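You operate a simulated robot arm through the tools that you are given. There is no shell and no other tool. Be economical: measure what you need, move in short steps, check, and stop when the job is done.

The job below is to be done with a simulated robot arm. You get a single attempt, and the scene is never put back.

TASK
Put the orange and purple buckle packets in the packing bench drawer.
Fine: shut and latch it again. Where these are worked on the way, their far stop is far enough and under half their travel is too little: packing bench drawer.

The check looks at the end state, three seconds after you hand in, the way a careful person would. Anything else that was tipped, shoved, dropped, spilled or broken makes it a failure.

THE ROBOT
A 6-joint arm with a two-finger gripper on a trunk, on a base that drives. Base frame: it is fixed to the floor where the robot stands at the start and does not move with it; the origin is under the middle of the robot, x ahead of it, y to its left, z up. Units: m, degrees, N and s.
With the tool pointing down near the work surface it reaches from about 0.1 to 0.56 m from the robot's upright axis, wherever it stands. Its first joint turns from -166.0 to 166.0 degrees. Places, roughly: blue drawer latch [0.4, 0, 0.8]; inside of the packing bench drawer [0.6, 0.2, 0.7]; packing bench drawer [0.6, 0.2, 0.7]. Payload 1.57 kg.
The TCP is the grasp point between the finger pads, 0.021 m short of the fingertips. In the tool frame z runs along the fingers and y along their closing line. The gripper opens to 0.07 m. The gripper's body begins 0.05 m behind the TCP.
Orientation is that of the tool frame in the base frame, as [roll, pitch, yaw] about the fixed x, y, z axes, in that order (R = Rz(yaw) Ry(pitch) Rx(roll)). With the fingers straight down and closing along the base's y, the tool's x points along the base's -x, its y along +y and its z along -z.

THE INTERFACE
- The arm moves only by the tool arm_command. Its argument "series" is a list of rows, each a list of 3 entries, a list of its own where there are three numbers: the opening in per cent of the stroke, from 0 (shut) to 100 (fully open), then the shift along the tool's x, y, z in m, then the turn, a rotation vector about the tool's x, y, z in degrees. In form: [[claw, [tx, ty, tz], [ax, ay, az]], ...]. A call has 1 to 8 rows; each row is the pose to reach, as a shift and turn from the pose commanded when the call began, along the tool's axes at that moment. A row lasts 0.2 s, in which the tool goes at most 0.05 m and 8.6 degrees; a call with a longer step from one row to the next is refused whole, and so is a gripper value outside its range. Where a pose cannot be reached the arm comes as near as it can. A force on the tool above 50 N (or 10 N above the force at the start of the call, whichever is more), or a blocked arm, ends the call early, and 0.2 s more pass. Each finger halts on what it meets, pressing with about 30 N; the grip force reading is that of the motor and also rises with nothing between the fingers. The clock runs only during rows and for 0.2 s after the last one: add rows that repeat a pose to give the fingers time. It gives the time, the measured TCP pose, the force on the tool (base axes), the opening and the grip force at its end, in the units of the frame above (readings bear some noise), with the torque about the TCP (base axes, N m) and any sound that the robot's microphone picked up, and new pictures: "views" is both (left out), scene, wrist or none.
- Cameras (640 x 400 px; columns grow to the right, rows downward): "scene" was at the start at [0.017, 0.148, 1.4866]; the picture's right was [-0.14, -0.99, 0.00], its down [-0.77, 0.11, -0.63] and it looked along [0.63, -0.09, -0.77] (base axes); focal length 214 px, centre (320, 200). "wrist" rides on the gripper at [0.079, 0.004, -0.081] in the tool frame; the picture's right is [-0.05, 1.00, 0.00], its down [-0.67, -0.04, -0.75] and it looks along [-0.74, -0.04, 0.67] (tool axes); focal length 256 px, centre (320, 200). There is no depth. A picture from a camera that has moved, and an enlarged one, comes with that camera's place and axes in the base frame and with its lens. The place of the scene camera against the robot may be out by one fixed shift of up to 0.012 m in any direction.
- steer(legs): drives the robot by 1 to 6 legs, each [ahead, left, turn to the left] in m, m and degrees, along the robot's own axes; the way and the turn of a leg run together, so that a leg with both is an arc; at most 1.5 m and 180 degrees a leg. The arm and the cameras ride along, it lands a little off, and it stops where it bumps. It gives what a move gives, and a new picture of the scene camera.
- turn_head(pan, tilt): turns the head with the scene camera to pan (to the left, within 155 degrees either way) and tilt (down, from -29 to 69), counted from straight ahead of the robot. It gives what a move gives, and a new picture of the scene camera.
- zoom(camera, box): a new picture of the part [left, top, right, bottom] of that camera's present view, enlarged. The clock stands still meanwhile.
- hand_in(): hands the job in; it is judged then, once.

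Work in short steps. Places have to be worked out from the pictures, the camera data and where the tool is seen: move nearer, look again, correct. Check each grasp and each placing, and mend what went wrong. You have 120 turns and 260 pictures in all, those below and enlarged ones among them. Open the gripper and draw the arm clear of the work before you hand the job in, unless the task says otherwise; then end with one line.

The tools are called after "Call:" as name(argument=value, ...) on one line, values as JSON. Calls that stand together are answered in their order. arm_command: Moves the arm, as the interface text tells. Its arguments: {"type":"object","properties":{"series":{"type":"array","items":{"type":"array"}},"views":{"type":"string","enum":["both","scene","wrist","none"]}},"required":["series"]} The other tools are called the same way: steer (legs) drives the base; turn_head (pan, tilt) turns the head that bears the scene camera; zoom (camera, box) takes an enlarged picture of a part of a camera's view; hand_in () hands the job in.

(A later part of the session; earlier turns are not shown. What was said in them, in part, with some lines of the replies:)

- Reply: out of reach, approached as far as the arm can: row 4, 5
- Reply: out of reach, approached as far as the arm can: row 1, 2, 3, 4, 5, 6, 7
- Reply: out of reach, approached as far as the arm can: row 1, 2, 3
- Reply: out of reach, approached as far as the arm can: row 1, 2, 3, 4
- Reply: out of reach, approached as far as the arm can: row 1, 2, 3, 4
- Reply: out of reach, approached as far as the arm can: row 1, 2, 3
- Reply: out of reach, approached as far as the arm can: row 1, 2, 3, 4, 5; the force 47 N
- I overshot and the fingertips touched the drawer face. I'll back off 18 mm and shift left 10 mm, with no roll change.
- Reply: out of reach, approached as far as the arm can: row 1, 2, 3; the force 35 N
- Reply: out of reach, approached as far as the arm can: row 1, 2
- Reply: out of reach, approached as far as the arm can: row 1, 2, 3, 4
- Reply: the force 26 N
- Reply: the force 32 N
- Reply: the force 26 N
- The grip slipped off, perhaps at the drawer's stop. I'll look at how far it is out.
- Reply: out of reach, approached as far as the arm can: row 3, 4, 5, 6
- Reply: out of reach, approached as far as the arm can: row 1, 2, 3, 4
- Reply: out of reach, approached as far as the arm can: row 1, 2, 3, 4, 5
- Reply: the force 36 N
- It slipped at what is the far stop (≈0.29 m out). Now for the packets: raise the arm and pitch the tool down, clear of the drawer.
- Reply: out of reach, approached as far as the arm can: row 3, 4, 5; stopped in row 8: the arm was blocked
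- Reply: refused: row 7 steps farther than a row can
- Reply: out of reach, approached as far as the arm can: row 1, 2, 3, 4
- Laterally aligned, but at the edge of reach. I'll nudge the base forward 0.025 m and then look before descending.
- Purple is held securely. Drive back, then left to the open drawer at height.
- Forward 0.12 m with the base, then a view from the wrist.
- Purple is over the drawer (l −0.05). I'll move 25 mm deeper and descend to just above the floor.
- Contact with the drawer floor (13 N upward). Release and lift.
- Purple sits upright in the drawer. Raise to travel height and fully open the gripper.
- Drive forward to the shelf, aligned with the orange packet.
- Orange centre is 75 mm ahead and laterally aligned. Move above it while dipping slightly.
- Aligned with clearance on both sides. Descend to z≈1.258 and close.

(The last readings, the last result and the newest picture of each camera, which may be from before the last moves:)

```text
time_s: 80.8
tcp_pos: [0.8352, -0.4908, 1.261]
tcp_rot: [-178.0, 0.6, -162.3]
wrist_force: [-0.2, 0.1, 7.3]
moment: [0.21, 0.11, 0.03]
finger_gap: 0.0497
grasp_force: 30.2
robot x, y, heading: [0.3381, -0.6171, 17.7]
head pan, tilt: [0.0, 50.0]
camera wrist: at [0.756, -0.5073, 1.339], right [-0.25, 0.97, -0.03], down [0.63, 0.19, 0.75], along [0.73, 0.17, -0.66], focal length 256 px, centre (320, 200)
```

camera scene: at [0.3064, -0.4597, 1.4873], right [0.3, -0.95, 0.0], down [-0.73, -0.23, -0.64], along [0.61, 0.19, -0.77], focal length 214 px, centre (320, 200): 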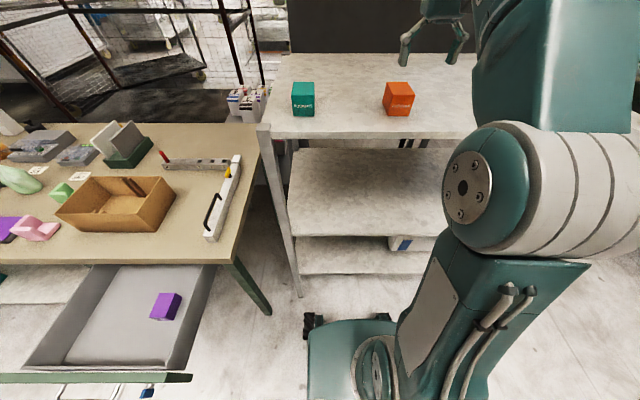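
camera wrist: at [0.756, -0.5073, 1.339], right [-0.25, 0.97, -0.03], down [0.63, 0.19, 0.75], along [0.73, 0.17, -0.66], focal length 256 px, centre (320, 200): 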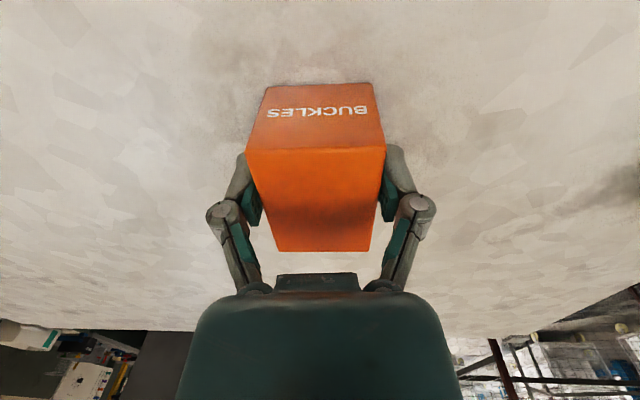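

Orange gripped. Lift and ease back, then drive back and left to the drawer.

Call:
arm_command(series=[[40, [0, 0, -0.02], [0, 0, 0]], [40, [0.0, 0, -0.04], [0, 0, 0]], [40, [0.03, 0, -0.06], [0, 0, 0]], [40, [0.06, 0, -0.09], [0, 0, 0]], [40, [0.08, 0, -0.1], [0, 0, 0]], [40, [0.08, 0, -0.1], [0, 0, 0]]], views="wrist")

Call:
steer(legs=[[-0.45, 0, 0.6], [0, 0.79, 0]])

```text
time_s: 82.2
tcp_pos: [0.7597, -0.5098, 1.3581]
tcp_rot: [-178.0, 0.8, -162.2]
wrist_force: [0.1, -0.7, -1.6]
moment: [0.0, -0.01, -0.01]
finger_gap: 0.0496
grasp_force: 30.8
robot x, y, heading: [0.3359, -0.6206, 17.9]
head pan, tilt: [0.0, 50.0]
camera wrist: at [0.6796, -0.5279, 1.4362], right [-0.25, 0.97, -0.03], down [0.63, 0.19, 0.76], along [0.74, 0.17, -0.65], focal length 256 px, centre (320, 200)
```

wrist: 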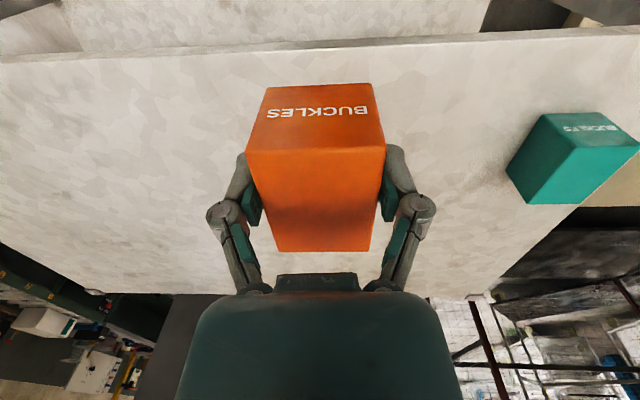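

```text
time_s: 88.7
tcp_pos: [0.0827, 0.0991, 1.3558]
tcp_rot: [-178.1, 0.8, -160.5]
wrist_force: [0.5, 0.2, -2.0]
moment: [0.0, 0.01, 0.0]
finger_gap: 0.0495
grasp_force: 29.8
robot x, y, heading: [-0.3364, -0.0188, 19.1]
head pan, tilt: [0.0, 50.0]
camera scene: at [-0.3703, 0.1353, 1.4876], right [0.33, -0.94, 0.0], down [-0.72, -0.25, -0.64], along [0.61, 0.21, -0.77], focal length 214 px, centre (320, 200)
```

scene: 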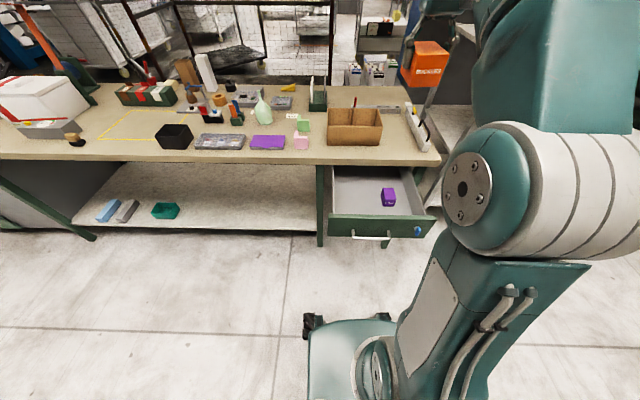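

Over the drawer lane (l 0.068). Forward 0.13 m, then lower.

Call:
steer(legs=[[0.13, 0, -0.5]])

Call:
arm_command(series=[[40, [-0.02, 0, 0.045], [0, 0, 0]], [40, [-0.04, 0, 0.09], [0, 0, 0]], [40, [-0.05, 0, 0.13], [0, 0, 0]], [40, [-0.06, 0, 0.175], [0, 0, 0]], [40, [-0.065, 0, 0.22], [0, 0, 0]], [40, [-0.065, 0, 0.265], [0, 0, 0]], [40, [-0.065, 0, 0.31], [0, 0, 0]], [40, [-0.065, 0, 0.35], [0, 0, 0]]], views="wrist")

```text
time_s: 90.0
tcp_pos: [0.2053, 0.1418, 1.3574]
tcp_rot: [-177.9, 0.8, -160.7]
wrist_force: [-0.2, -1.1, -2.0]
moment: [0.02, 0.03, 0.03]
finger_gap: 0.0494
grasp_force: 30.2
robot x, y, heading: [-0.2161, 0.0211, 19.1]
head pan, tilt: [0.0, 50.0]
camera scene: at [-0.2487, 0.1802, 1.4873], right [0.33, -0.95, 0.0], down [-0.72, -0.25, -0.64], along [0.61, 0.21, -0.77], focal length 214 px, centre (320, 200)
```

scene: 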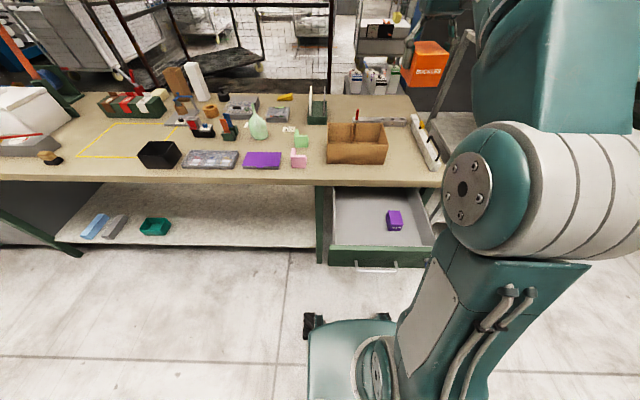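

```text
time_s: 91.8
tcp_pos: [0.2734, 0.1563, 1.0072]
tcp_rot: [-177.9, 0.9, -160.9]
wrist_force: [0.3, 0.1, -1.6]
moment: [-0.01, 0.02, -0.01]
finger_gap: 0.0494
grasp_force: 29.7
robot x, y, heading: [-0.2138, 0.0183, 19.4]
head pan, tilt: [0.0, 50.0]
camera wrist: at [0.195, 0.1361, 1.0866], right [-0.28, 0.96, -0.03], down [0.62, 0.21, 0.76], along [0.73, 0.19, -0.65], focal length 256 px, centre (320, 200)
```

wrist: 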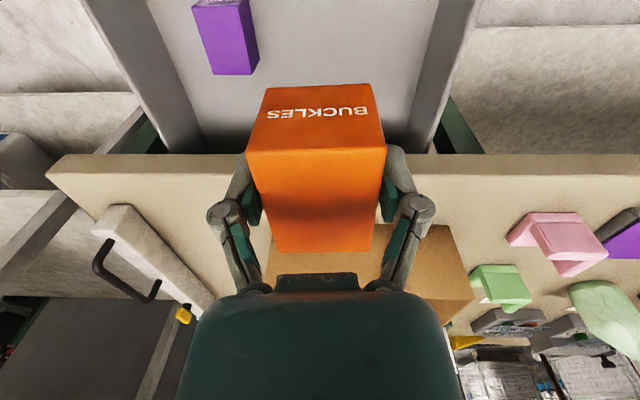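

Good gaps to both the purple packet and the drawer wall. Descend to the floor.

Call:
arm_command(series=[[40, [0, 0, 0.045], [0, 0, 0]], [40, [0, 0, 0.09], [0, 0, 0]], [40, [0, 0, 0.135], [0, 0, 0]], [40, [0, 0, 0.18], [0, 0, 0]], [40, [0, 0, 0.22], [0, 0, 0]], [40, [0, 0, 0.245], [0, 0, 0]], [40, [0, 0, 0.256], [0, 0, 0]], [40, [0, 0, 0.26], [0, 0, 0]]], views="wrist")

```text
time_s: 93.6
tcp_pos: [0.2827, 0.1473, 0.7496]
tcp_rot: [-177.9, 1.0, -160.9]
wrist_force: [0.6, 1.4, 18.7]
moment: [0.55, 0.03, 0.01]
finger_gap: 0.0501
grasp_force: 29.7
robot x, y, heading: [-0.2185, 0.0217, 19.2]
head pan, tilt: [0.0, 50.0]
camera wrist: at [0.2031, 0.1277, 0.8282], right [-0.28, 0.96, -0.03], down [0.62, 0.21, 0.76], along [0.73, 0.19, -0.65], focal length 256 px, centre (320, 200)
```

wrist: 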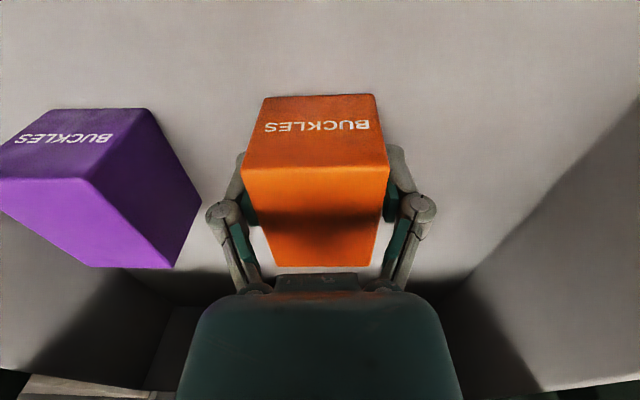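

On the floor (18 N up). Release and lift out.

Call:
arm_command(series=[[60, [0, 0, 0], [0, 0, 0]], [85, [0, 0, 0], [0, 0, 0]], [85, [0, 0, -0.03], [0, 0, 0]], [85, [0, 0, -0.07], [0, 0, 0]], [85, [0, 0, -0.115], [0, 0, 0]], [85, [0, 0, -0.16], [0, 0, 0]], [85, [0, 0, -0.2], [0, 0, 0]]])

```text
time_s: 95.2
tcp_pos: [0.275, 0.1532, 0.9503]
tcp_rot: [-178.0, 0.8, -160.9]
wrist_force: [-0.5, -0.1, -0.2]
moment: [0.0, 0.01, 0.0]
finger_gap: 0.0597
grasp_force: 0.0
robot x, y, heading: [-0.2162, 0.0271, 19.3]
head pan, tilt: [0.0, 50.0]
camera scene: at [-0.2485, 0.1805, 1.4873], right [0.33, -0.95, 0.0], down [-0.72, -0.25, -0.64], along [0.61, 0.21, -0.77], focal length 214 px, centre (320, 200)
camera wrist: at [0.1956, 0.1338, 1.0296], right [-0.28, 0.96, -0.03], down [0.62, 0.21, 0.75], along [0.73, 0.19, -0.66], focal length 256 px, centre (320, 200)
```

scene: 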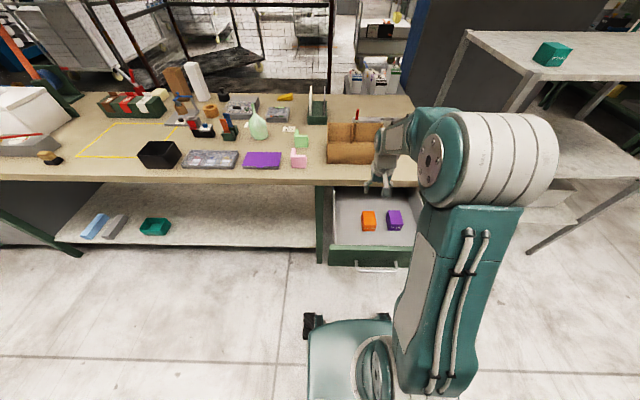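
wrist: 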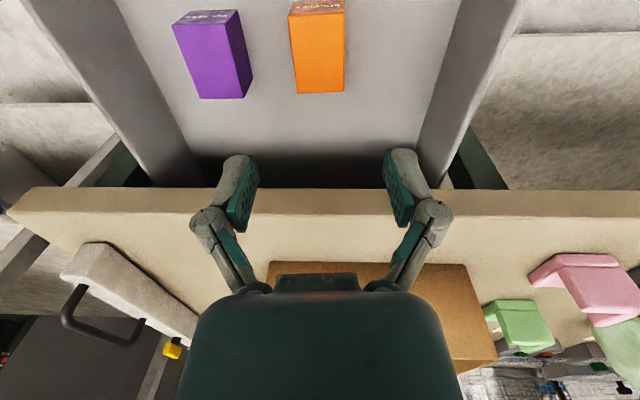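

Both packets are in the drawer, standing free. Before backing up for the closing work, I'll check the floor behind the robot.

Call:
turn_head(pan=150, tilt=45)

```text
time_s: 97.5
tcp_pos: [0.2756, 0.1541, 0.9498]
tcp_rot: [-178.0, 0.8, -160.6]
wrist_force: [-0.2, 0.3, 0.8]
moment: [0.02, 0.01, -0.05]
finger_gap: 0.0595
grasp_force: 0.1
robot x, y, heading: [-0.2118, 0.0241, 19.2]
head pan, tilt: [150.0, 45.0]
camera scene: at [-0.4011, 0.1706, 1.4944], right [0.19, 0.98, 0.0], down [0.69, -0.14, -0.71], along [-0.69, 0.13, -0.71], focal length 214 px, centre (320, 200)
```

scene: 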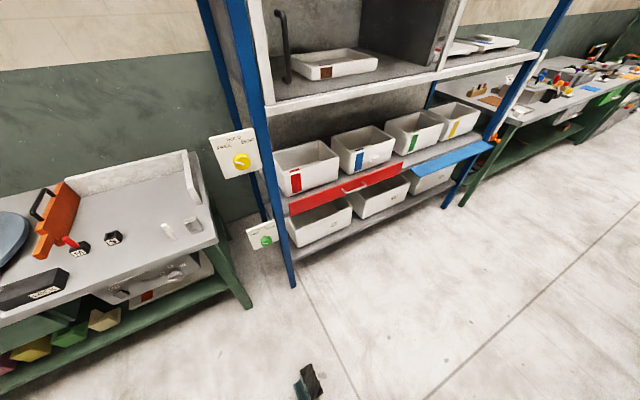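

There's furniture about 0.9 m behind, so I must not back up far. I'll push the drawer most of the way from a nearer stance with fingers down, pressing on the face between handle and latch.

Call:
turn_head(pan=0, tilt=55)

Call:
steer(legs=[[0, -0.13, -0.8]])

Call:
arm_command(series=[[40, [0.045, 0, 0], [0, 0, 0]], [20, [0.09, 0, 0], [0, 0, 0]], [0, [0.135, 0, 0], [0, 0, 0]], [0, [0.18, 0, 0], [0, 0, 0]], [0, [0.22, 0, 0], [0, 0, 0]], [0, [0.22, 0, 0], [0, 0, 0]]])

```text
time_s: 99.9
tcp_pos: [0.2744, 0.1542, 0.9497]
tcp_rot: [-178.0, 0.8, -160.7]
wrist_force: [-0.1, 0.9, -0.3]
moment: [0.01, 0.01, 0.01]
finger_gap: 0.0593
grasp_force: 0.0
robot x, y, heading: [-0.2158, 0.0218, 19.2]
head pan, tilt: [0.0, 55.0]
camera scene: at [-0.2531, 0.1788, 1.4808], right [0.33, -0.94, 0.0], down [-0.77, -0.27, -0.57], along [0.54, 0.19, -0.82], focal length 214 px, centre (320, 200)
```

scene: 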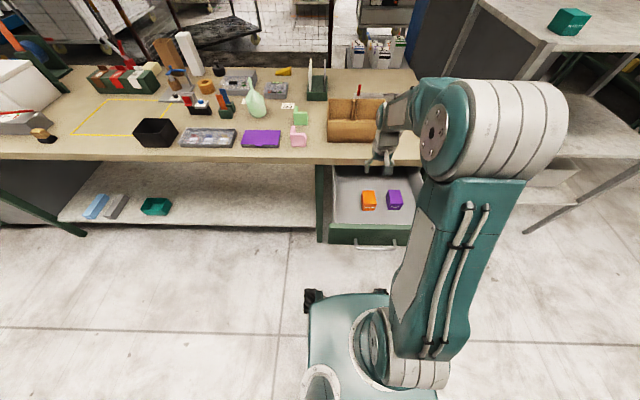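

```text
time_s: 101.2
tcp_pos: [0.3166, 0.0277, 0.9492]
tcp_rot: [-177.9, 0.8, -161.5]
wrist_force: [0.7, -0.9, -0.3]
moment: [0.0, 0.01, 0.01]
finger_gap: 0.0595
grasp_force: 0.0
robot x, y, heading: [-0.1738, -0.0983, 18.3]
head pan, tilt: [0.0, 55.0]
camera scene: at [-0.2131, 0.0672, 1.4796], right [0.32, -0.95, 0.01], down [-0.78, -0.26, -0.57], along [0.55, 0.17, -0.82], focal length 214 px, centre (320, 200)
```

scene: 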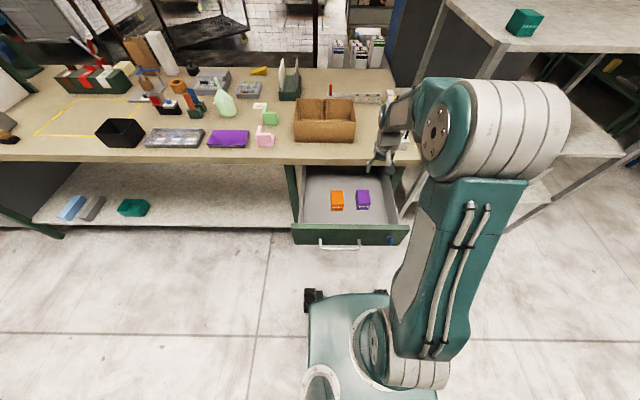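

```text
time_s: 102.6
tcp_pos: [0.1049, -0.0482, 0.9465]
tcp_rot: [-178.1, 0.8, -161.4]
wrist_force: [0.4, 0.3, 0.1]
moment: [0.01, -0.01, 0.0]
finger_gap: 0.0002
grasp_force: 28.9
robot x, y, heading: [-0.1766, -0.0944, 18.2]
head pan, tilt: [0.0, 55.0]
camera scene: at [-0.2128, 0.0625, 1.4803], right [0.31, -0.95, 0.0], down [-0.78, -0.26, -0.57], along [0.54, 0.18, -0.82], focal length 214 px, centre (320, 200)
camera wrist: at [0.0251, -0.0673, 1.0264], right [-0.27, 0.96, -0.03], down [0.62, 0.2, 0.76], along [0.73, 0.18, -0.65], focal length 256 px, centre (320, 200)
```

scene: 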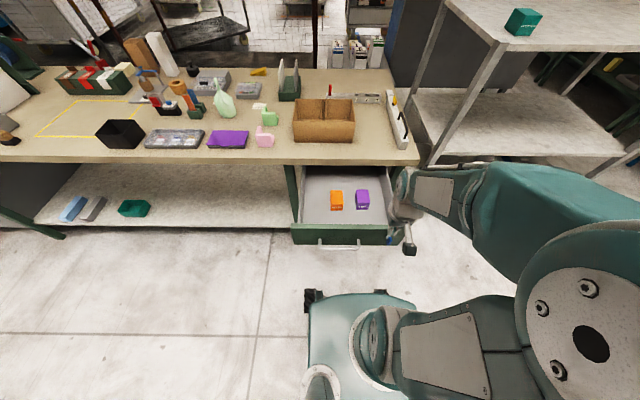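
wrist: 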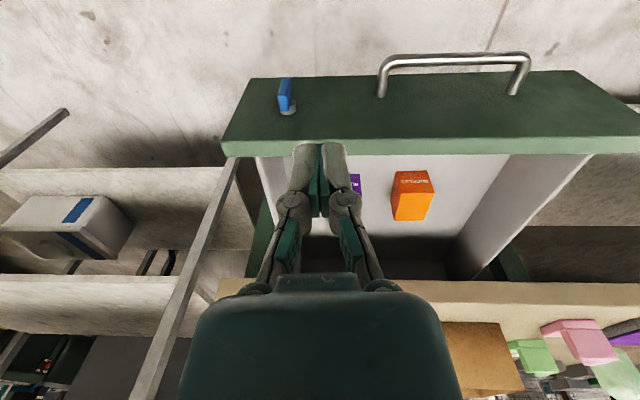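

The face is at d≈0.155 and the fingers at 0.084, between handle and latch. Descend to z 0.775.

Call:
arm_command(series=[[0, [0, 0.005, 0.045], [0, 0, 0]], [0, [0, 0.008, 0.09], [0, 0, 0]], [0, [0, 0.008, 0.135], [0, 0, 0]], [0, [0, 0.008, 0.17], [0, 0, 0]], [0, [0, 0.008, 0.17], [0, 0, 0]]], views="wrist")

```text
time_s: 103.8
tcp_pos: [0.1205, -0.0455, 0.7741]
tcp_rot: [-178.3, 0.7, -161.5]
wrist_force: [0.7, -0.2, -0.6]
moment: [0.01, 0.01, 0.0]
finger_gap: 0.0001
grasp_force: 28.9
out of reach, approached as far as the arm can: row 1, 2, 3, 4, 5
robot x, y, heading: [-0.1715, -0.099, 18.2]
head pan, tilt: [0.0, 55.0]
camera wrist: at [0.0416, -0.0639, 0.8529], right [-0.27, 0.96, -0.03], down [0.63, 0.2, 0.75], along [0.73, 0.18, -0.66], focal length 256 px, centre (320, 200)
```

wrist: 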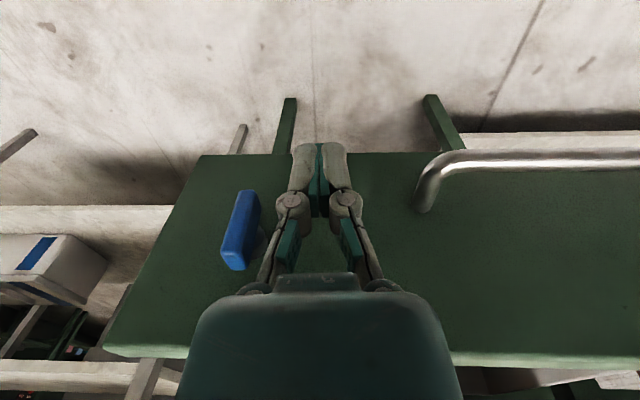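

In the gap between latch and handle. Push forward gently.

Call:
arm_command(series=[[0, [-0.025, 0, 0], [0, 0, 0]], [0, [-0.05, 0, 0], [0, 0, 0]], [0, [-0.07, 0, 0], [0, 0, 0]], [0, [-0.09, 0, 0], [0, 0, 0]], [0, [-0.11, 0, 0], [0, 0, 0]], [0, [-0.13, 0, 0], [0, 0, 0]], [0, [-0.15, 0, 0], [0, 0, 0]]])

```text
time_s: 105.4
tcp_pos: [0.2661, 0.0059, 0.7772]
tcp_rot: [-178.2, 0.9, -161.5]
wrist_force: [1.4, -0.1, 0.6]
moment: [-0.01, 0.03, 0.01]
finger_gap: 0.0
grasp_force: 28.9
robot x, y, heading: [-0.1756, -0.1027, 18.4]
head pan, tilt: [0.0, 55.0]
camera scene: at [-0.2097, 0.0574, 1.4808], right [0.31, -0.95, 0.0], down [-0.78, -0.26, -0.57], along [0.54, 0.18, -0.82], focal length 214 px, centre (320, 200)
camera wrist: at [0.187, -0.0142, 0.8568], right [-0.27, 0.96, -0.03], down [0.63, 0.2, 0.76], along [0.73, 0.18, -0.65], focal length 256 px, centre (320, 200)
```

scene: 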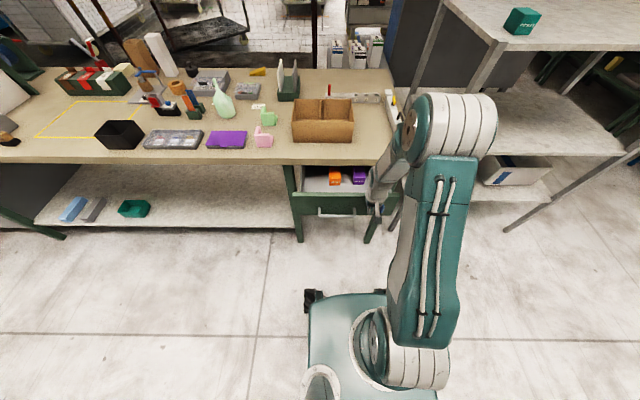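
wrist: 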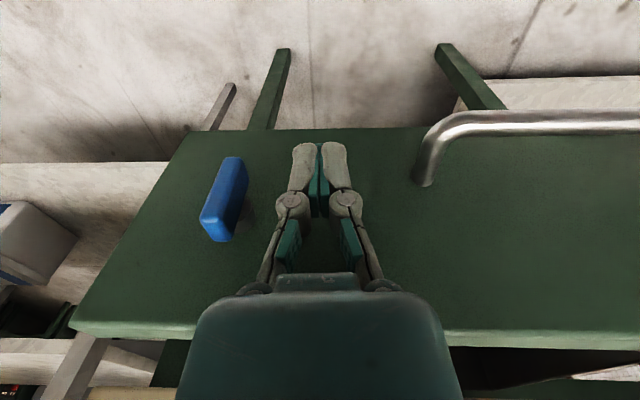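

Works: packets still upright. Push another 0.07 m.

Call:
arm_command(series=[[0, [-0.02, 0, 0], [0, 0, 0]], [0, [-0.04, 0, 0], [0, 0, 0]], [0, [-0.055, 0, 0], [0, 0, 0]], [0, [-0.07, 0, 0], [0, 0, 0]], [0, [-0.08, 0, 0], [0, 0, 0]]])

```text
time_s: 106.6
tcp_pos: [0.3409, 0.0316, 0.7782]
tcp_rot: [-178.3, 0.7, -161.4]
wrist_force: [0.1, -0.1, 0.2]
moment: [-0.01, 0.01, 0.02]
finger_gap: 0.0
grasp_force: 28.6
robot x, y, heading: [-0.1719, -0.0958, 18.2]
head pan, tilt: [0.0, 55.0]
camera scene: at [-0.2095, 0.0574, 1.4808], right [0.31, -0.95, 0.0], down [-0.78, -0.26, -0.57], along [0.54, 0.18, -0.82], focal length 214 px, centre (320, 200)
camera wrist: at [0.2623, 0.0116, 0.8573], right [-0.27, 0.96, -0.03], down [0.63, 0.2, 0.75], along [0.73, 0.18, -0.66], focal length 256 px, centre (320, 200)
```

scene: 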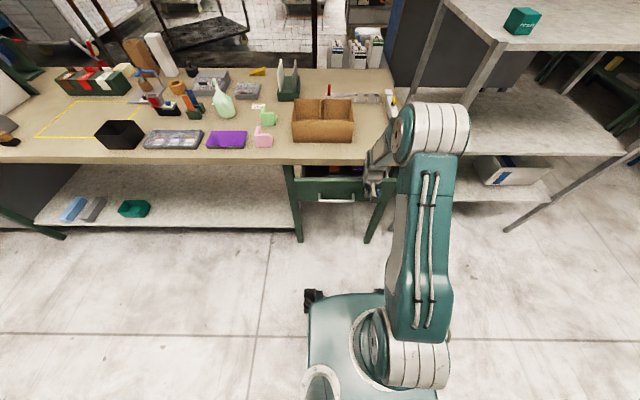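
wrist: 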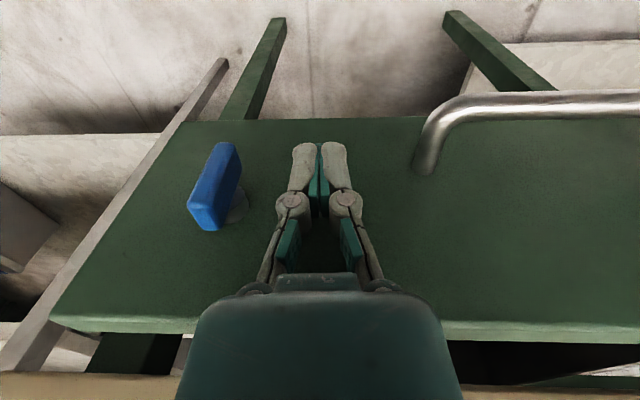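

About 0.10 m remains. I'll finish with a level tool gripping the latch, so drive back 0.20 m clear of the drawer and begin reorienting: roll first.

Call:
steer(legs=[[-0.2, 0, 0]])

Call:
arm_command(series=[[0, [0, 0, -0.02], [0, 0, 8.3]], [0, [0, 0, -0.04], [0, 0, 16.6]], [0, [0, 0, -0.06], [0, 0, 24.9]], [0, [0, 0, -0.06], [0, 0, 33.2]], [0, [0, 0, -0.06], [0, 0, 41.5]], [0, [0, 0, -0.06], [0, 0, 49.8]], [0, [0, 0, -0.06], [0, 0, 58]], [0, [0, 0, -0.06], [0, 0, 66]]], views="none")

Call:
arm_command(series=[[50, [0, 0, 0], [0, 0, 8]], [100, [0, 0, 0], [0, 0, 16]], [100, [0, 0, 0], [0, 0, 24]], [100, [0, 0, 0], [0, 0, 24]]])

```text
time_s: 108.2
tcp_pos: [0.1513, -0.0341, 0.7788]
tcp_rot: [-178.3, 0.9, -161.6]
wrist_force: [-0.2, 1.1, -0.5]
moment: [0.0, -0.02, 0.02]
finger_gap: 0.0
grasp_force: 28.2
robot x, y, heading: [-0.3632, -0.1649, 18.0]
head pan, tilt: [0.0, 55.0]
camera scene: at [-0.4001, -0.0054, 1.4808], right [0.31, -0.95, 0.0], down [-0.78, -0.26, -0.57], along [0.54, 0.18, -0.82], focal length 214 px, centre (320, 200)
```

scene: 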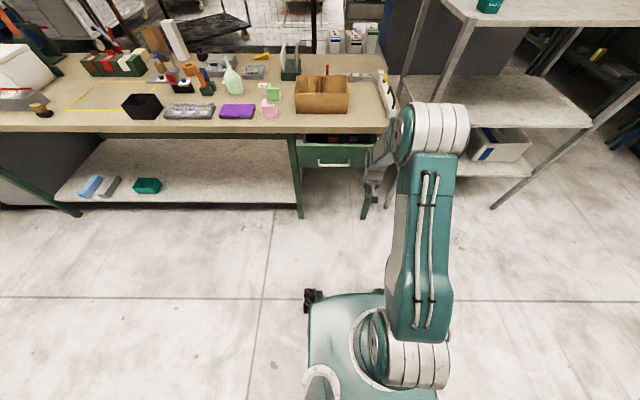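

```text
time_s: 110.0
tcp_pos: [0.1507, -0.0327, 0.8397]
tcp_rot: [179.8, 1.9, 132.2]
wrist_force: [0.6, 0.1, 0.3]
moment: [-0.01, -0.01, -0.01]
finger_gap: 0.0002
grasp_force: 29.0
robot x, y, heading: [-0.3659, -0.1644, 17.9]
head pan, tilt: [0.0, 55.0]
```

```text
time_s: 111.0
tcp_pos: [0.148, -0.0329, 0.8398]
tcp_rot: [179.0, 1.8, 108.1]
wrist_force: [-0.4, 0.4, 0.6]
moment: [0.01, -0.01, 0.0]
finger_gap: 0.0699
grasp_force: 0.1
robot x, y, heading: [-0.3656, -0.1628, 18.4]
head pan, tilt: [0.0, 55.0]
camera scene: at [-0.4002, -0.0054, 1.4808], right [0.31, -0.95, 0.0], down [-0.78, -0.26, -0.57], along [0.54, 0.18, -0.82], focal length 214 px, centre (320, 200)
camera wrist: at [0.1254, 0.0461, 0.9171], right [0.97, 0.26, 0.02], down [0.16, -0.63, 0.76], along [0.21, -0.74, -0.64], focal length 256 px, centre (320, 200)
```

scene: 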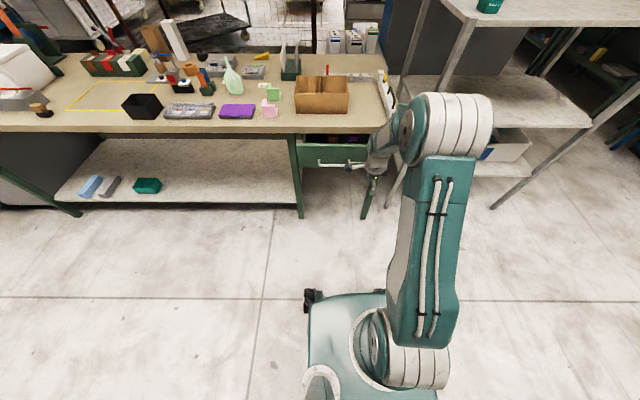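
wrist: 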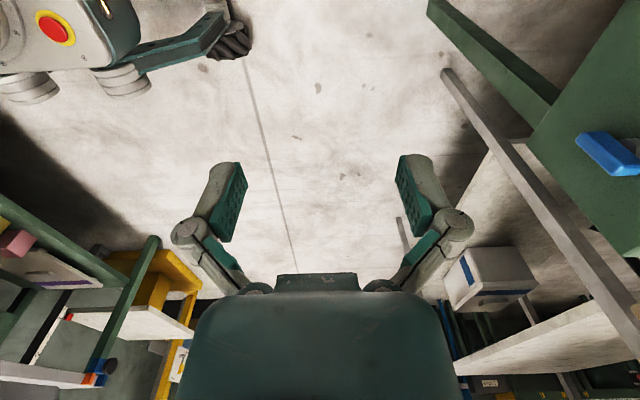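

Jaws now close along depth. Pitch up toward level while moving forward and toward the latch line.

Call:
arm_command(series=[[100, [-0.006, 0.012, 0], [-8.3, 0, 0]], [100, [-0.012, 0.024, 0], [-16.6, 0, 0]], [100, [-0.018, 0.036, 0], [-24.9, 0, 0]], [100, [-0.024, 0.048, 0], [-33.2, 0, 0]], [100, [-0.03, 0.06, 0], [-41.5, 0, 0]], [100, [-0.036, 0.072, 0], [-49.8, 0, 0]], [100, [-0.042, 0.084, 0], [-58, 0, 0]], [100, [-0.046, 0.09, 0], [-66, 0, 0]]])

```text
time_s: 112.8
tcp_pos: [0.2516, -0.0589, 0.8443]
tcp_rot: [113.1, 1.8, 109.8]
wrist_force: [1.3, -2.5, 0.3]
moment: [0.05, 0.04, 0.15]
finger_gap: 0.07
grasp_force: 0.0
out of reach, approached as far as the arm can: row 4, 5, 7, 8
robot x, y, heading: [-0.3636, -0.1629, 18.2]
head pan, tilt: [0.0, 55.0]
camera scene: at [-0.3999, -0.0062, 1.4809], right [0.31, -0.95, 0.0], down [-0.78, -0.26, -0.57], along [0.54, 0.18, -0.82], focal length 214 px, centre (320, 200)
camera wrist: at [0.1546, -0.0079, 0.8759], right [0.38, 0.11, 0.92], down [-0.43, -0.86, 0.28], along [0.82, -0.51, -0.28], focal length 256 px, centre (320, 200)
```

scene: 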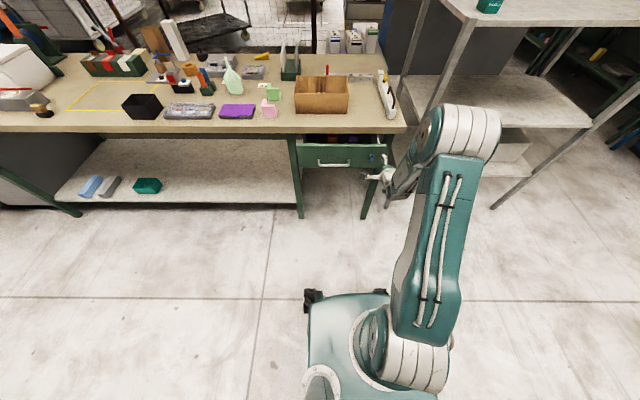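
wrist: 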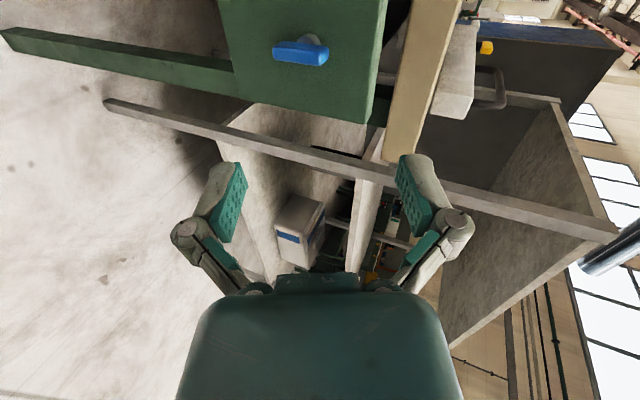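

23° left to level. Finish the pitch and come down to latch height.

Call:
arm_command(series=[[100, [0.004, -0.02, 0.0085], [-7.7, 0, 0]], [100, [0.008, -0.04, 0.017], [-15.4, 0, 0]], [100, [0.011, -0.06, 0.026], [-23.0, 0, 0]], [100, [0.011, -0.06, 0.026], [-23.0, 0, 0]]])

```text
time_s: 113.8
tcp_pos: [0.2523, -0.0701, 0.7776]
tcp_rot: [90.0, 1.7, 109.1]
wrist_force: [-0.1, 0.0, 0.0]
moment: [0.02, 0.01, 0.0]
finger_gap: 0.0701
grasp_force: 0.1
out of reach, approached as far as the arm can: row 1, 2, 3, 4
robot x, y, heading: [-0.3643, -0.1596, 18.1]
head pan, tilt: [0.0, 55.0]
camera scene: at [-0.3998, -0.006, 1.4809], right [0.31, -0.95, 0.0], down [-0.78, -0.26, -0.57], along [0.54, 0.18, -0.82], focal length 214 px, centre (320, 200)
camera wrist: at [0.148, -0.0221, 0.7785], right [0.01, -0.02, 1.0], down [-0.49, -0.87, -0.01], along [0.87, -0.49, -0.02], focal length 256 px, centre (320, 200)
```

scene: 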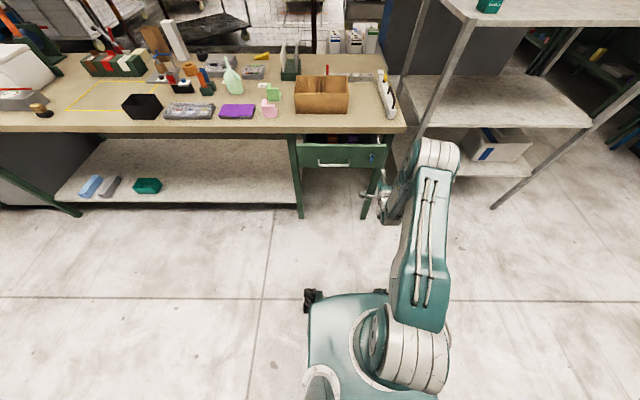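
wrist: 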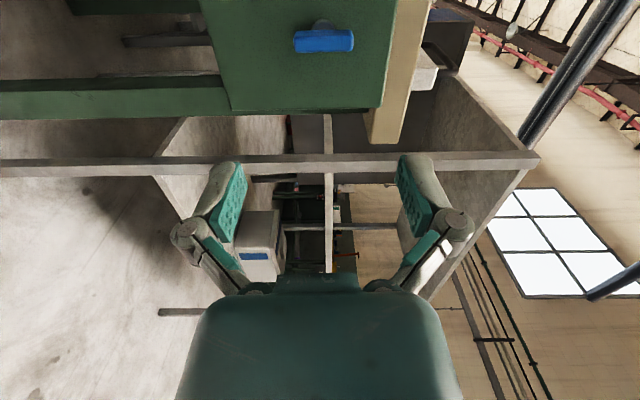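

Level and at latch height. The bar is ~0.11 m ahead and 22 mm left. Shift left and advance 0.09 m.

Call:
arm_command(series=[[100, [0.022, 0, 0.01], [0, 0, 0]], [100, [0.022, 0, 0.04], [0, 0, 0]], [100, [0.022, 0, 0.07], [0, 0, 0]], [100, [0.022, 0, 0.09], [0, 0, 0]], [100, [0.022, 0, 0.09], [0, 0, 0]]], views="wrist")

```text
time_s: 115.0
tcp_pos: [0.3369, -0.0485, 0.7765]
tcp_rot: [90.2, 1.7, 109.9]
wrist_force: [-0.2, -0.7, 0.5]
moment: [0.01, -0.03, 0.01]
finger_gap: 0.0699
grasp_force: 0.0
out of reach, approached as far as the arm can: row 1, 2, 3, 4, 5
robot x, y, heading: [-0.3671, -0.1622, 18.1]
head pan, tilt: [0.0, 55.0]
camera wrist: at [0.2331, -0.0018, 0.7783], right [0.01, -0.02, 1.0], down [-0.47, -0.88, -0.01], along [0.88, -0.47, -0.02], focal length 256 px, centre (320, 200)
```

wrist: 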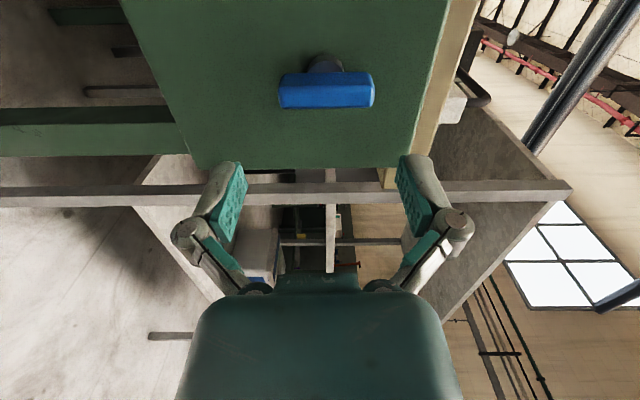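

The bar is at d≈0.336, l≈−0.126; the arm is laterally limited, so shift the base left 27 mm and advance 30 mm.

Call:
steer(legs=[[0.0, 0.028, 0]])

Call:
arm_command(series=[[100, [0, 0, 0.015], [0, 0, 0]], [100, [0, 0, 0.028], [0, 0, 0]], [100, [0, 0, 0.028], [0, 0, 0]]], views="wrist")

```text
time_s: 115.8
tcp_pos: [0.3328, -0.0363, 0.7748]
tcp_rot: [90.2, 1.0, 109.8]
wrist_force: [-0.1, -2.5, 0.0]
moment: [0.0, 0.0, 0.09]
finger_gap: 0.0698
grasp_force: 0.0
robot x, y, heading: [-0.3728, -0.14, 18.3]
head pan, tilt: [0.0, 55.0]
camera scene: at [-0.4032, 0.0053, 1.4819], right [0.31, -0.95, -0.01], down [-0.78, -0.25, -0.57], along [0.54, 0.18, -0.82], focal length 214 px, centre (320, 200)
```

scene: 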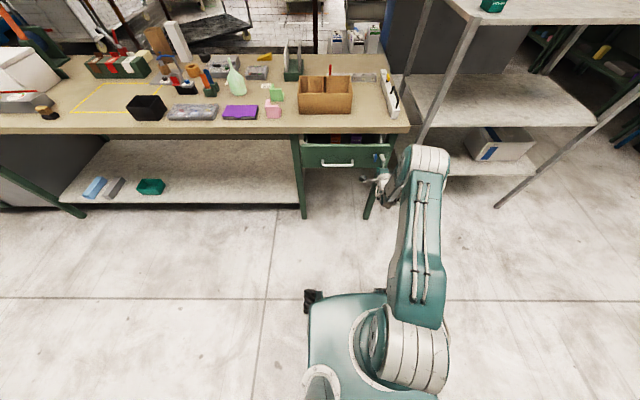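

```text
time_s: 116.6
tcp_pos: [0.3591, -0.0266, 0.7766]
tcp_rot: [90.2, 1.4, 109.8]
wrist_force: [-0.3, -0.6, 0.0]
moment: [-0.01, -0.03, 0.02]
finger_gap: 0.0698
grasp_force: 0.0
robot x, y, heading: [-0.3723, -0.1433, 18.2]
head pan, tilt: [0.0, 55.0]
camera wrist: at [0.2551, 0.0203, 0.7786], right [0.01, -0.03, 1.0], down [-0.47, -0.88, -0.02], along [0.88, -0.47, -0.02], focal length 256 px, centre (320, 200)
```

wrist: 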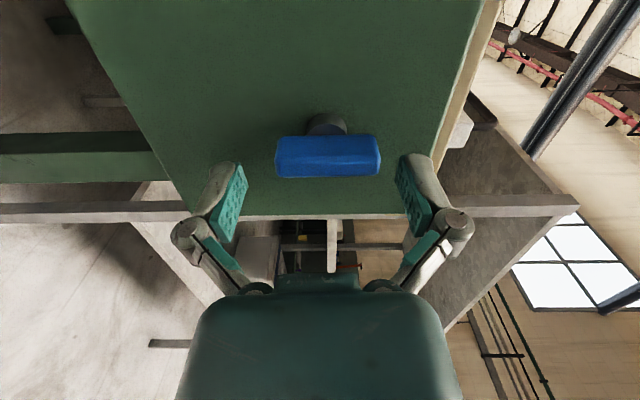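

About 13 mm more left and 5 mm forward; use the base again.

Call:
steer(legs=[[0.005, 0.016, 0]])

Call:
zoom(camera="wrist", box=[0, 0, 640, 400])

```text
time_s: 117.4
tcp_pos: [0.3602, -0.0153, 0.7765]
tcp_rot: [90.2, 1.2, 109.7]
wrist_force: [0.2, -1.3, -0.2]
moment: [-0.05, 0.0, 0.1]
finger_gap: 0.0703
grasp_force: 0.1
robot x, y, heading: [-0.373, -0.1293, 18.0]
head pan, tilt: [0.0, 55.0]
camera scene: at [-0.4032, 0.0217, 1.4816], right [0.31, -0.95, 0.0], down [-0.78, -0.25, -0.57], along [0.54, 0.18, -0.82], focal length 214 px, centre (320, 200)
```

scene: 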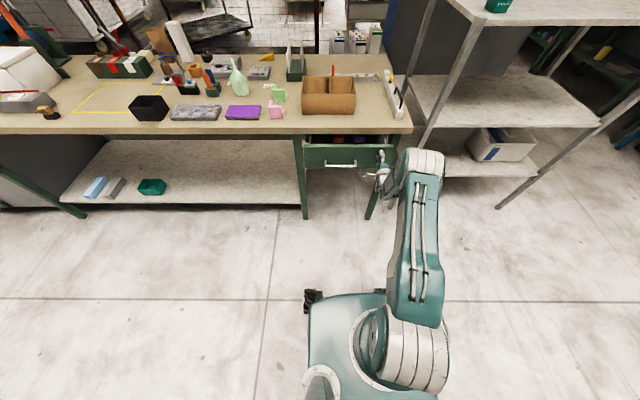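

```text
1.00 times, centred on (320, 200) of wrist (not enlarged: the box is as wide or as high as the picture)
camera zoom: at [0.2564, 0.0323, 0.7783], right [0.01, -0.03, 1.0], down [-0.48, -0.88, -0.02], along [0.88, -0.48, -0.03], focal length 256 px, centre (320, 200)
```

zoom: 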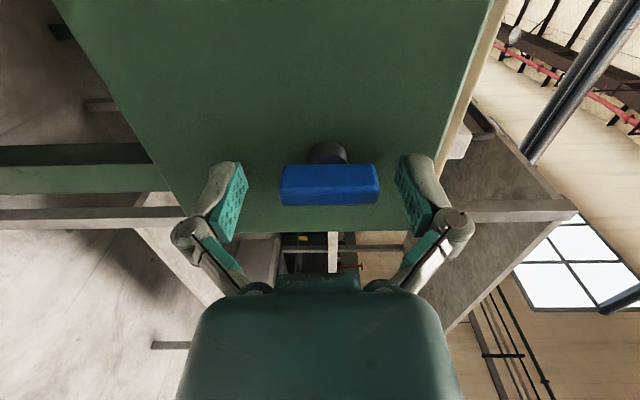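

The bar is now at the TCP's place in the image. Close on it.

Call:
arm_command(series=[[75, [0, 0, 0], [0, 0, 0]], [55, [0, 0, 0], [0, 0, 0]], [40, [0, 0, 0], [0, 0, 0]], [35, [0, 0, 0], [0, 0, 0]]], views="wrist")

```text
time_s: 118.4
tcp_pos: [0.3583, -0.0073, 0.7794]
tcp_rot: [89.8, 1.7, 110.1]
wrist_force: [-4.6, 16.4, 15.0]
moment: [0.01, -0.11, 0.73]
finger_gap: 0.0395
grasp_force: 32.3
robot x, y, heading: [-0.3722, -0.128, 18.2]
head pan, tilt: [0.0, 55.0]
camera wrist: at [0.254, 0.0388, 0.7809], right [0.01, -0.02, 1.0], down [-0.47, -0.88, -0.02], along [0.88, -0.47, -0.02], focal length 256 px, centre (320, 200)
```

wrist: 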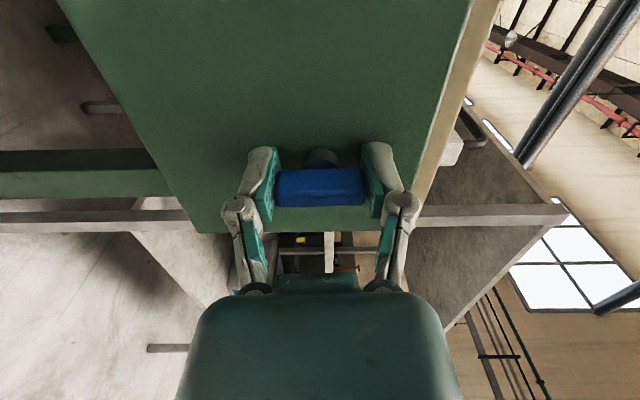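

Gripped. Now push the drawer home by the latch, ~0.075 m.

Call:
arm_command(series=[[35, [0, 0, 0.02], [0, 0, 0]], [35, [0, 0, 0.04], [0, 0, 0]], [35, [0, 0, 0.055], [0, 0, 0]], [35, [0, 0, 0.07], [0, 0, 0]], [35, [0, 0, 0.08], [0, 0, 0]], [35, [0, 0, 0.085], [0, 0, 0]]])

```text
time_s: 119.8
tcp_pos: [0.438, 0.0175, 0.7791]
tcp_rot: [89.9, 1.5, 109.8]
wrist_force: [-3.5, 13.5, 22.5]
moment: [0.0, -0.18, -0.5]
finger_gap: 0.0394
grasp_force: 32.1
robot x, y, heading: [-0.3722, -0.1283, 18.0]
head pan, tilt: [0.0, 55.0]
camera scene: at [-0.4084, 0.0308, 1.4806], right [0.31, -0.95, 0.0], down [-0.78, -0.26, -0.57], along [0.55, 0.18, -0.82], focal length 214 px, centre (320, 200)
camera wrist: at [0.333, 0.064, 0.7811], right [0.01, -0.03, 1.0], down [-0.48, -0.88, -0.02], along [0.88, -0.48, -0.02], focal length 256 px, centre (320, 200)
```

scene: 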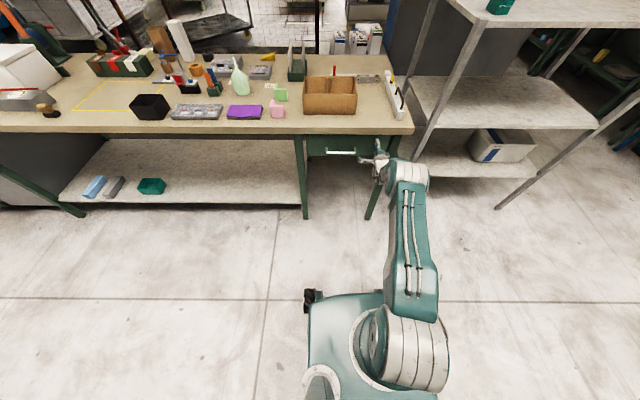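
wrist: 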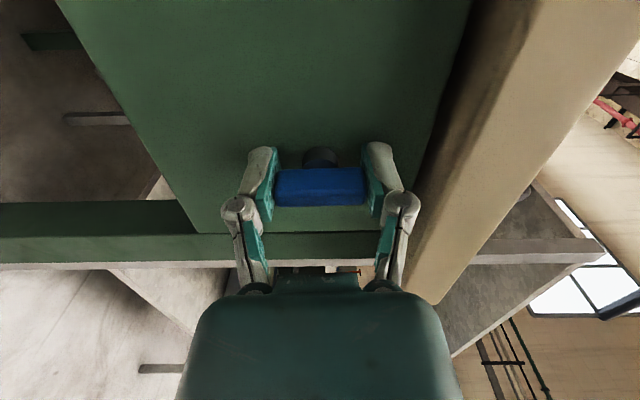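

Nearly home. Push a bit more until it resists.

Call:
arm_command(series=[[35, [0, 0, 0.006], [0, 0, 0]], [35, [0, 0, 0.012], [0, 0, 0]], [35, [0, 0, 0.018], [0, 0, 0]]], views="wrist")

```text
time_s: 120.1
tcp_pos: [0.4375, 0.0163, 0.7797]
tcp_rot: [89.8, 1.4, 109.9]
wrist_force: [-38.0, -1.6, 16.4]
moment: [-0.26, 0.39, -0.4]
finger_gap: 0.0398
grasp_force: 31.8
robot x, y, heading: [-0.3696, -0.1241, 18.0]
head pan, tilt: [0.0, 55.0]
stopped in row 1: the force on the tool passed its limit at 58 N (the readings are from after the stop); the commanded pose is now the measured one
camera wrist: at [0.3332, 0.0637, 0.7809], right [0.01, -0.03, 1.0], down [-0.47, -0.88, -0.02], along [0.88, -0.47, -0.02], focal length 256 px, centre (320, 200)
```

wrist: 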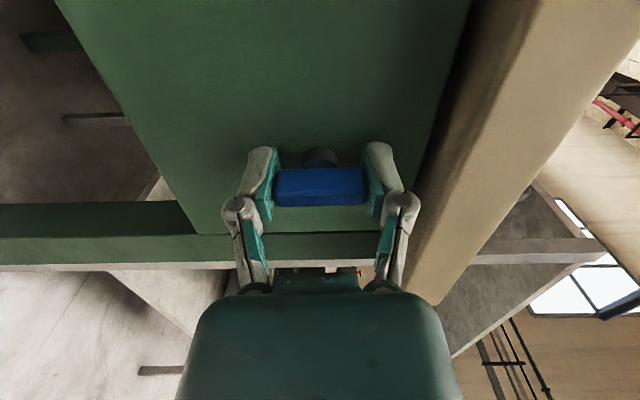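

The drawer is at its shut stop (58 N). Turn the latch back counter-clockwise.

Call:
arm_command(series=[[30, [0, 0, 0], [0, 0, -8]], [30, [0, 0, 0], [0, 0, -16]], [30, [0, 0, 0], [0, 0, -24]], [30, [0, 0, 0], [0, 0, -32]], [30, [0, 0, 0], [0, 0, -40]], [30, [0, 0, 0], [0, 0, -48]], [30, [0, 0, 0], [0, 0, -56]], [30, [0, 0, 0], [0, 0, -60]]], views="wrist")

```text
time_s: 121.9
tcp_pos: [0.4367, 0.0175, 0.7745]
tcp_rot: [90.9, 61.6, 110.6]
wrist_force: [-38.8, 12.6, -10.3]
moment: [-0.14, 0.96, -1.15]
finger_gap: 0.041
grasp_force: 31.4
robot x, y, heading: [-0.3713, -0.1243, 18.3]
head pan, tilt: [0.0, 55.0]
camera wrist: at [0.3456, 0.0284, 0.7062], right [-0.29, 0.8, 0.52], down [-0.58, -0.58, 0.57], along [0.76, -0.14, 0.63], focal length 256 px, centre (320, 200)
```

wrist: 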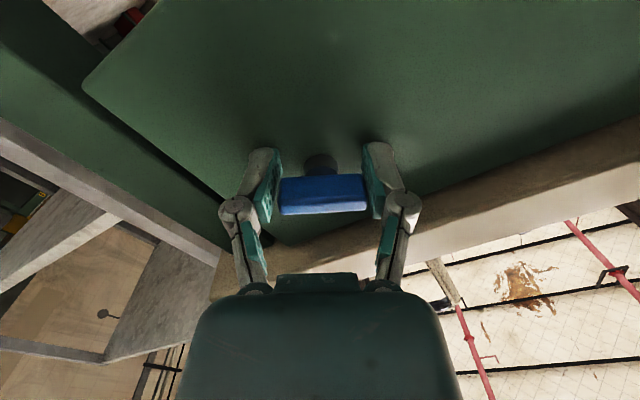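

Following well. Another 30°.

Call:
arm_command(series=[[30, [0, 0, -0.001], [0, 0, -8]], [30, [0, 0, -0.002], [0, 0, -16]], [30, [0, 0, -0.002], [0, 0, -24]], [30, [0, 0, -0.002], [0, 0, -30]], [30, [0, 0, -0.002], [0, 0, -30]]], views="wrist")

```text
time_s: 123.1
tcp_pos: [0.4375, 0.014, 0.7768]
tcp_rot: [-95.3, 88.5, -75.4]
wrist_force: [-4.9, 7.7, -20.2]
moment: [0.13, 0.07, -0.39]
finger_gap: 0.0398
grasp_force: 31.8
robot x, y, heading: [-0.3677, -0.1265, 18.1]
head pan, tilt: [0.0, 55.0]
camera wrist: at [0.3592, -0.0113, 0.6966], right [-0.34, 0.94, 0.03], down [-0.69, -0.27, 0.67], along [0.64, 0.21, 0.74], focal length 256 px, centre (320, 200)
```

wrist: 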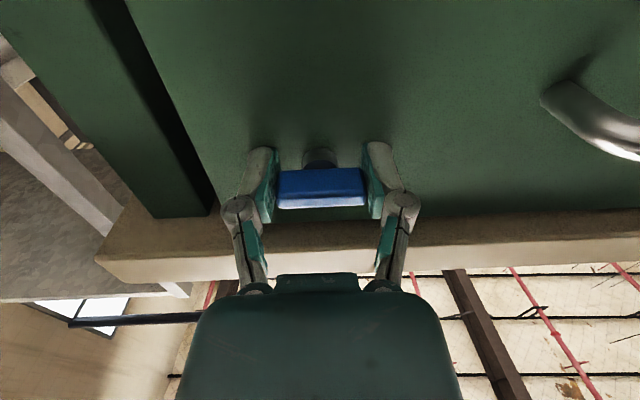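

The bar is level again. Add 3° to seat it, then a light pull test while still gripping.

Call:
arm_command(series=[[30, [0, 0, 0], [0, 0, -2]], [30, [0, 0, 0], [0, 0, -3.5]], [30, [0, 0, -0.006], [0, 0, -2]], [30, [0, 0, -0.012], [0, 0, -2]]])

```text
time_s: 124.1
tcp_pos: [0.4319, 0.0115, 0.7833]
tcp_rot: [-85.1, 86.8, -64.6]
wrist_force: [17.6, 24.5, -6.6]
moment: [0.26, 0.09, -0.62]
finger_gap: 0.0404
grasp_force: 31.9
out of reach, approached as far as the arm can: row 4
robot x, y, heading: [-0.3705, -0.1248, 18.2]
head pan, tilt: [0.0, 55.0]
camera scene: at [-0.4043, 0.0332, 1.4804], right [0.31, -0.95, 0.0], down [-0.78, -0.26, -0.57], along [0.54, 0.18, -0.82], focal length 214 px, centre (320, 200)
camera wrist: at [0.3553, -0.0161, 0.7017], right [-0.35, 0.94, 0.0], down [-0.7, -0.26, 0.66], along [0.62, 0.23, 0.75], focal length 256 px, centre (320, 200)
```

scene: 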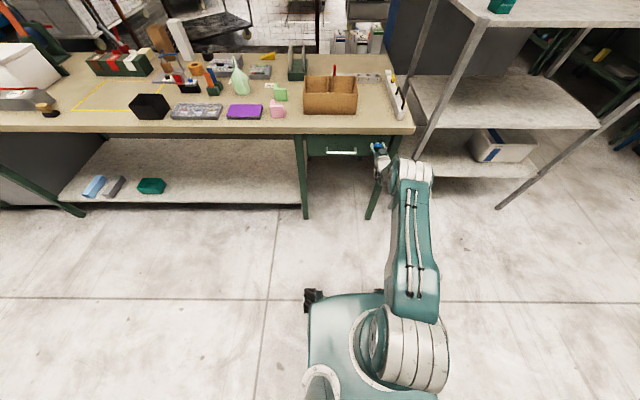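
wrist: 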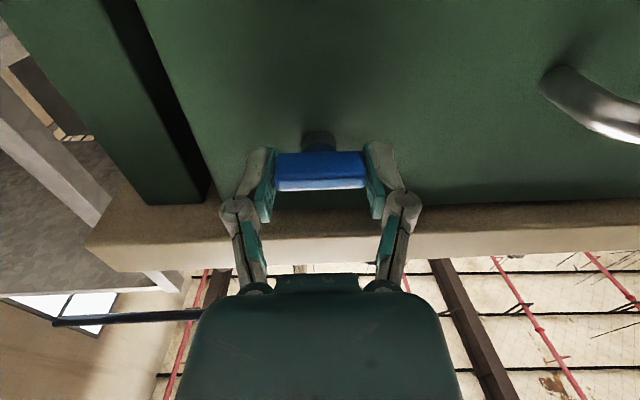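

The drawer resists the pull (25 N, grip sliding on the bar) with the latch bar level: it's latched. Open and back away.

Call:
arm_command(series=[[60, [0, 0, 0], [0, 0, 0]], [80, [0, 0, 0], [0, 0, 0]], [100, [0, 0, 0], [0, 0, 0]]], views="none")

Call:
steer(legs=[[-0.1, 0, 0]])

Call:
zoom(camera="wrist", box=[0, 0, 640, 400])

Call:
zoom(camera="scene", box=[280, 60, 440, 160])

```text
time_s: 124.9
tcp_pos: [0.4307, 0.0059, 0.7777]
tcp_rot: [-92.6, 87.1, -72.4]
wrist_force: [-0.6, 1.0, 0.5]
moment: [0.02, -0.02, -0.01]
finger_gap: 0.0699
grasp_force: 0.1
robot x, y, heading: [-0.3713, -0.125, 17.9]
head pan, tilt: [0.0, 55.0]
```

```text
time_s: 126.0
tcp_pos: [0.339, -0.0213, 0.7777]
tcp_rot: [-92.7, 87.1, -72.4]
wrist_force: [-0.4, 0.0, 0.6]
moment: [0.02, -0.01, -0.03]
finger_gap: 0.0702
grasp_force: 0.0
robot x, y, heading: [-0.4636, -0.1546, 18.4]
head pan, tilt: [0.0, 55.0]
camera scene: at [-0.4976, -0.0011, 1.4808], right [0.31, -0.95, 0.0], down [-0.78, -0.26, -0.57], along [0.54, 0.18, -0.82], focal length 214 px, centre (320, 200)
```

scene: 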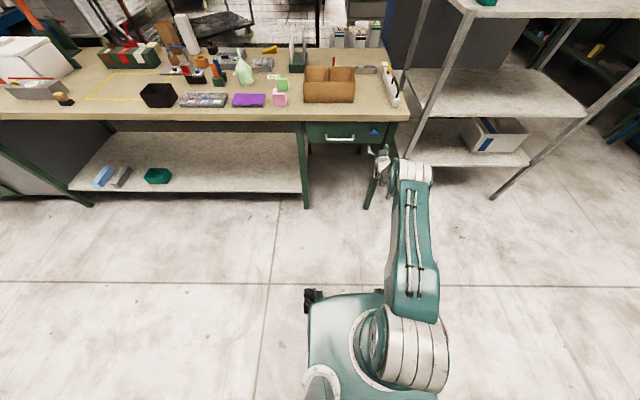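

```text
1.00 times, centred on (320, 200) of wrist (not enlarged: the box is as wide or as high as the picture)
camera zoom: at [0.2615, -0.0494, 0.6983], right [-0.35, 0.94, 0.0], down [-0.7, -0.26, 0.67], along [0.63, 0.23, 0.74], focal length 256 px, centre (320, 200)
```

zoom: 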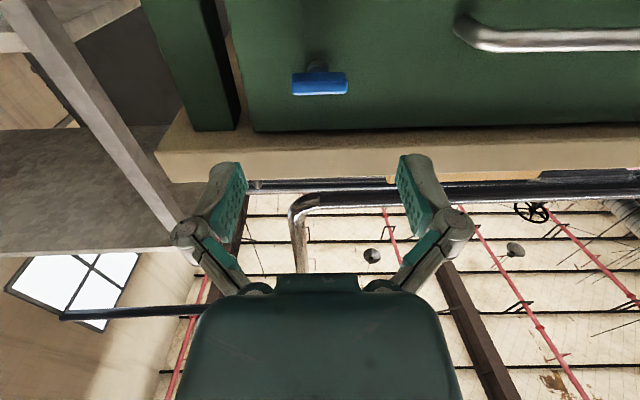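

```text
4.00 times, centred on (360, 110) of scene
camera zoom: at [-0.4976, -0.0011, 1.4808], right [0.31, -0.95, 0.0], down [-0.78, -0.26, -0.57], along [0.54, 0.18, -0.82], focal length 858 px, centre (160, 560)
```

zoom: 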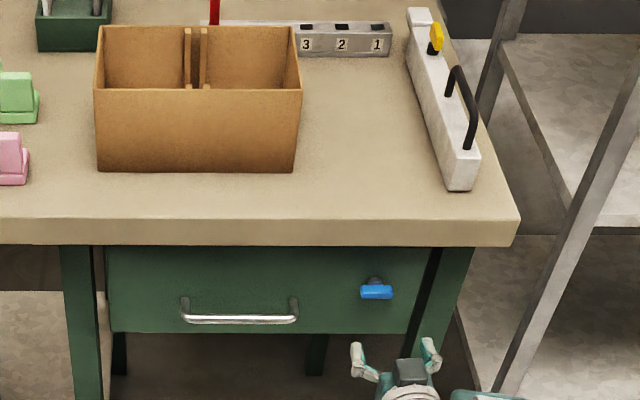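

The drawer is shut, the latch bar is level as at the start, and everything on the bench is undisturbed. The gripper is open and clear, so I'll hand in.

Call:
hand_in()

```text
The job is handed in.
```

The orange and purple buckle packets are standing in the packing bench drawer, which is shut and latched; it held against a 25 N pull test. I saw nothing else disturbed.
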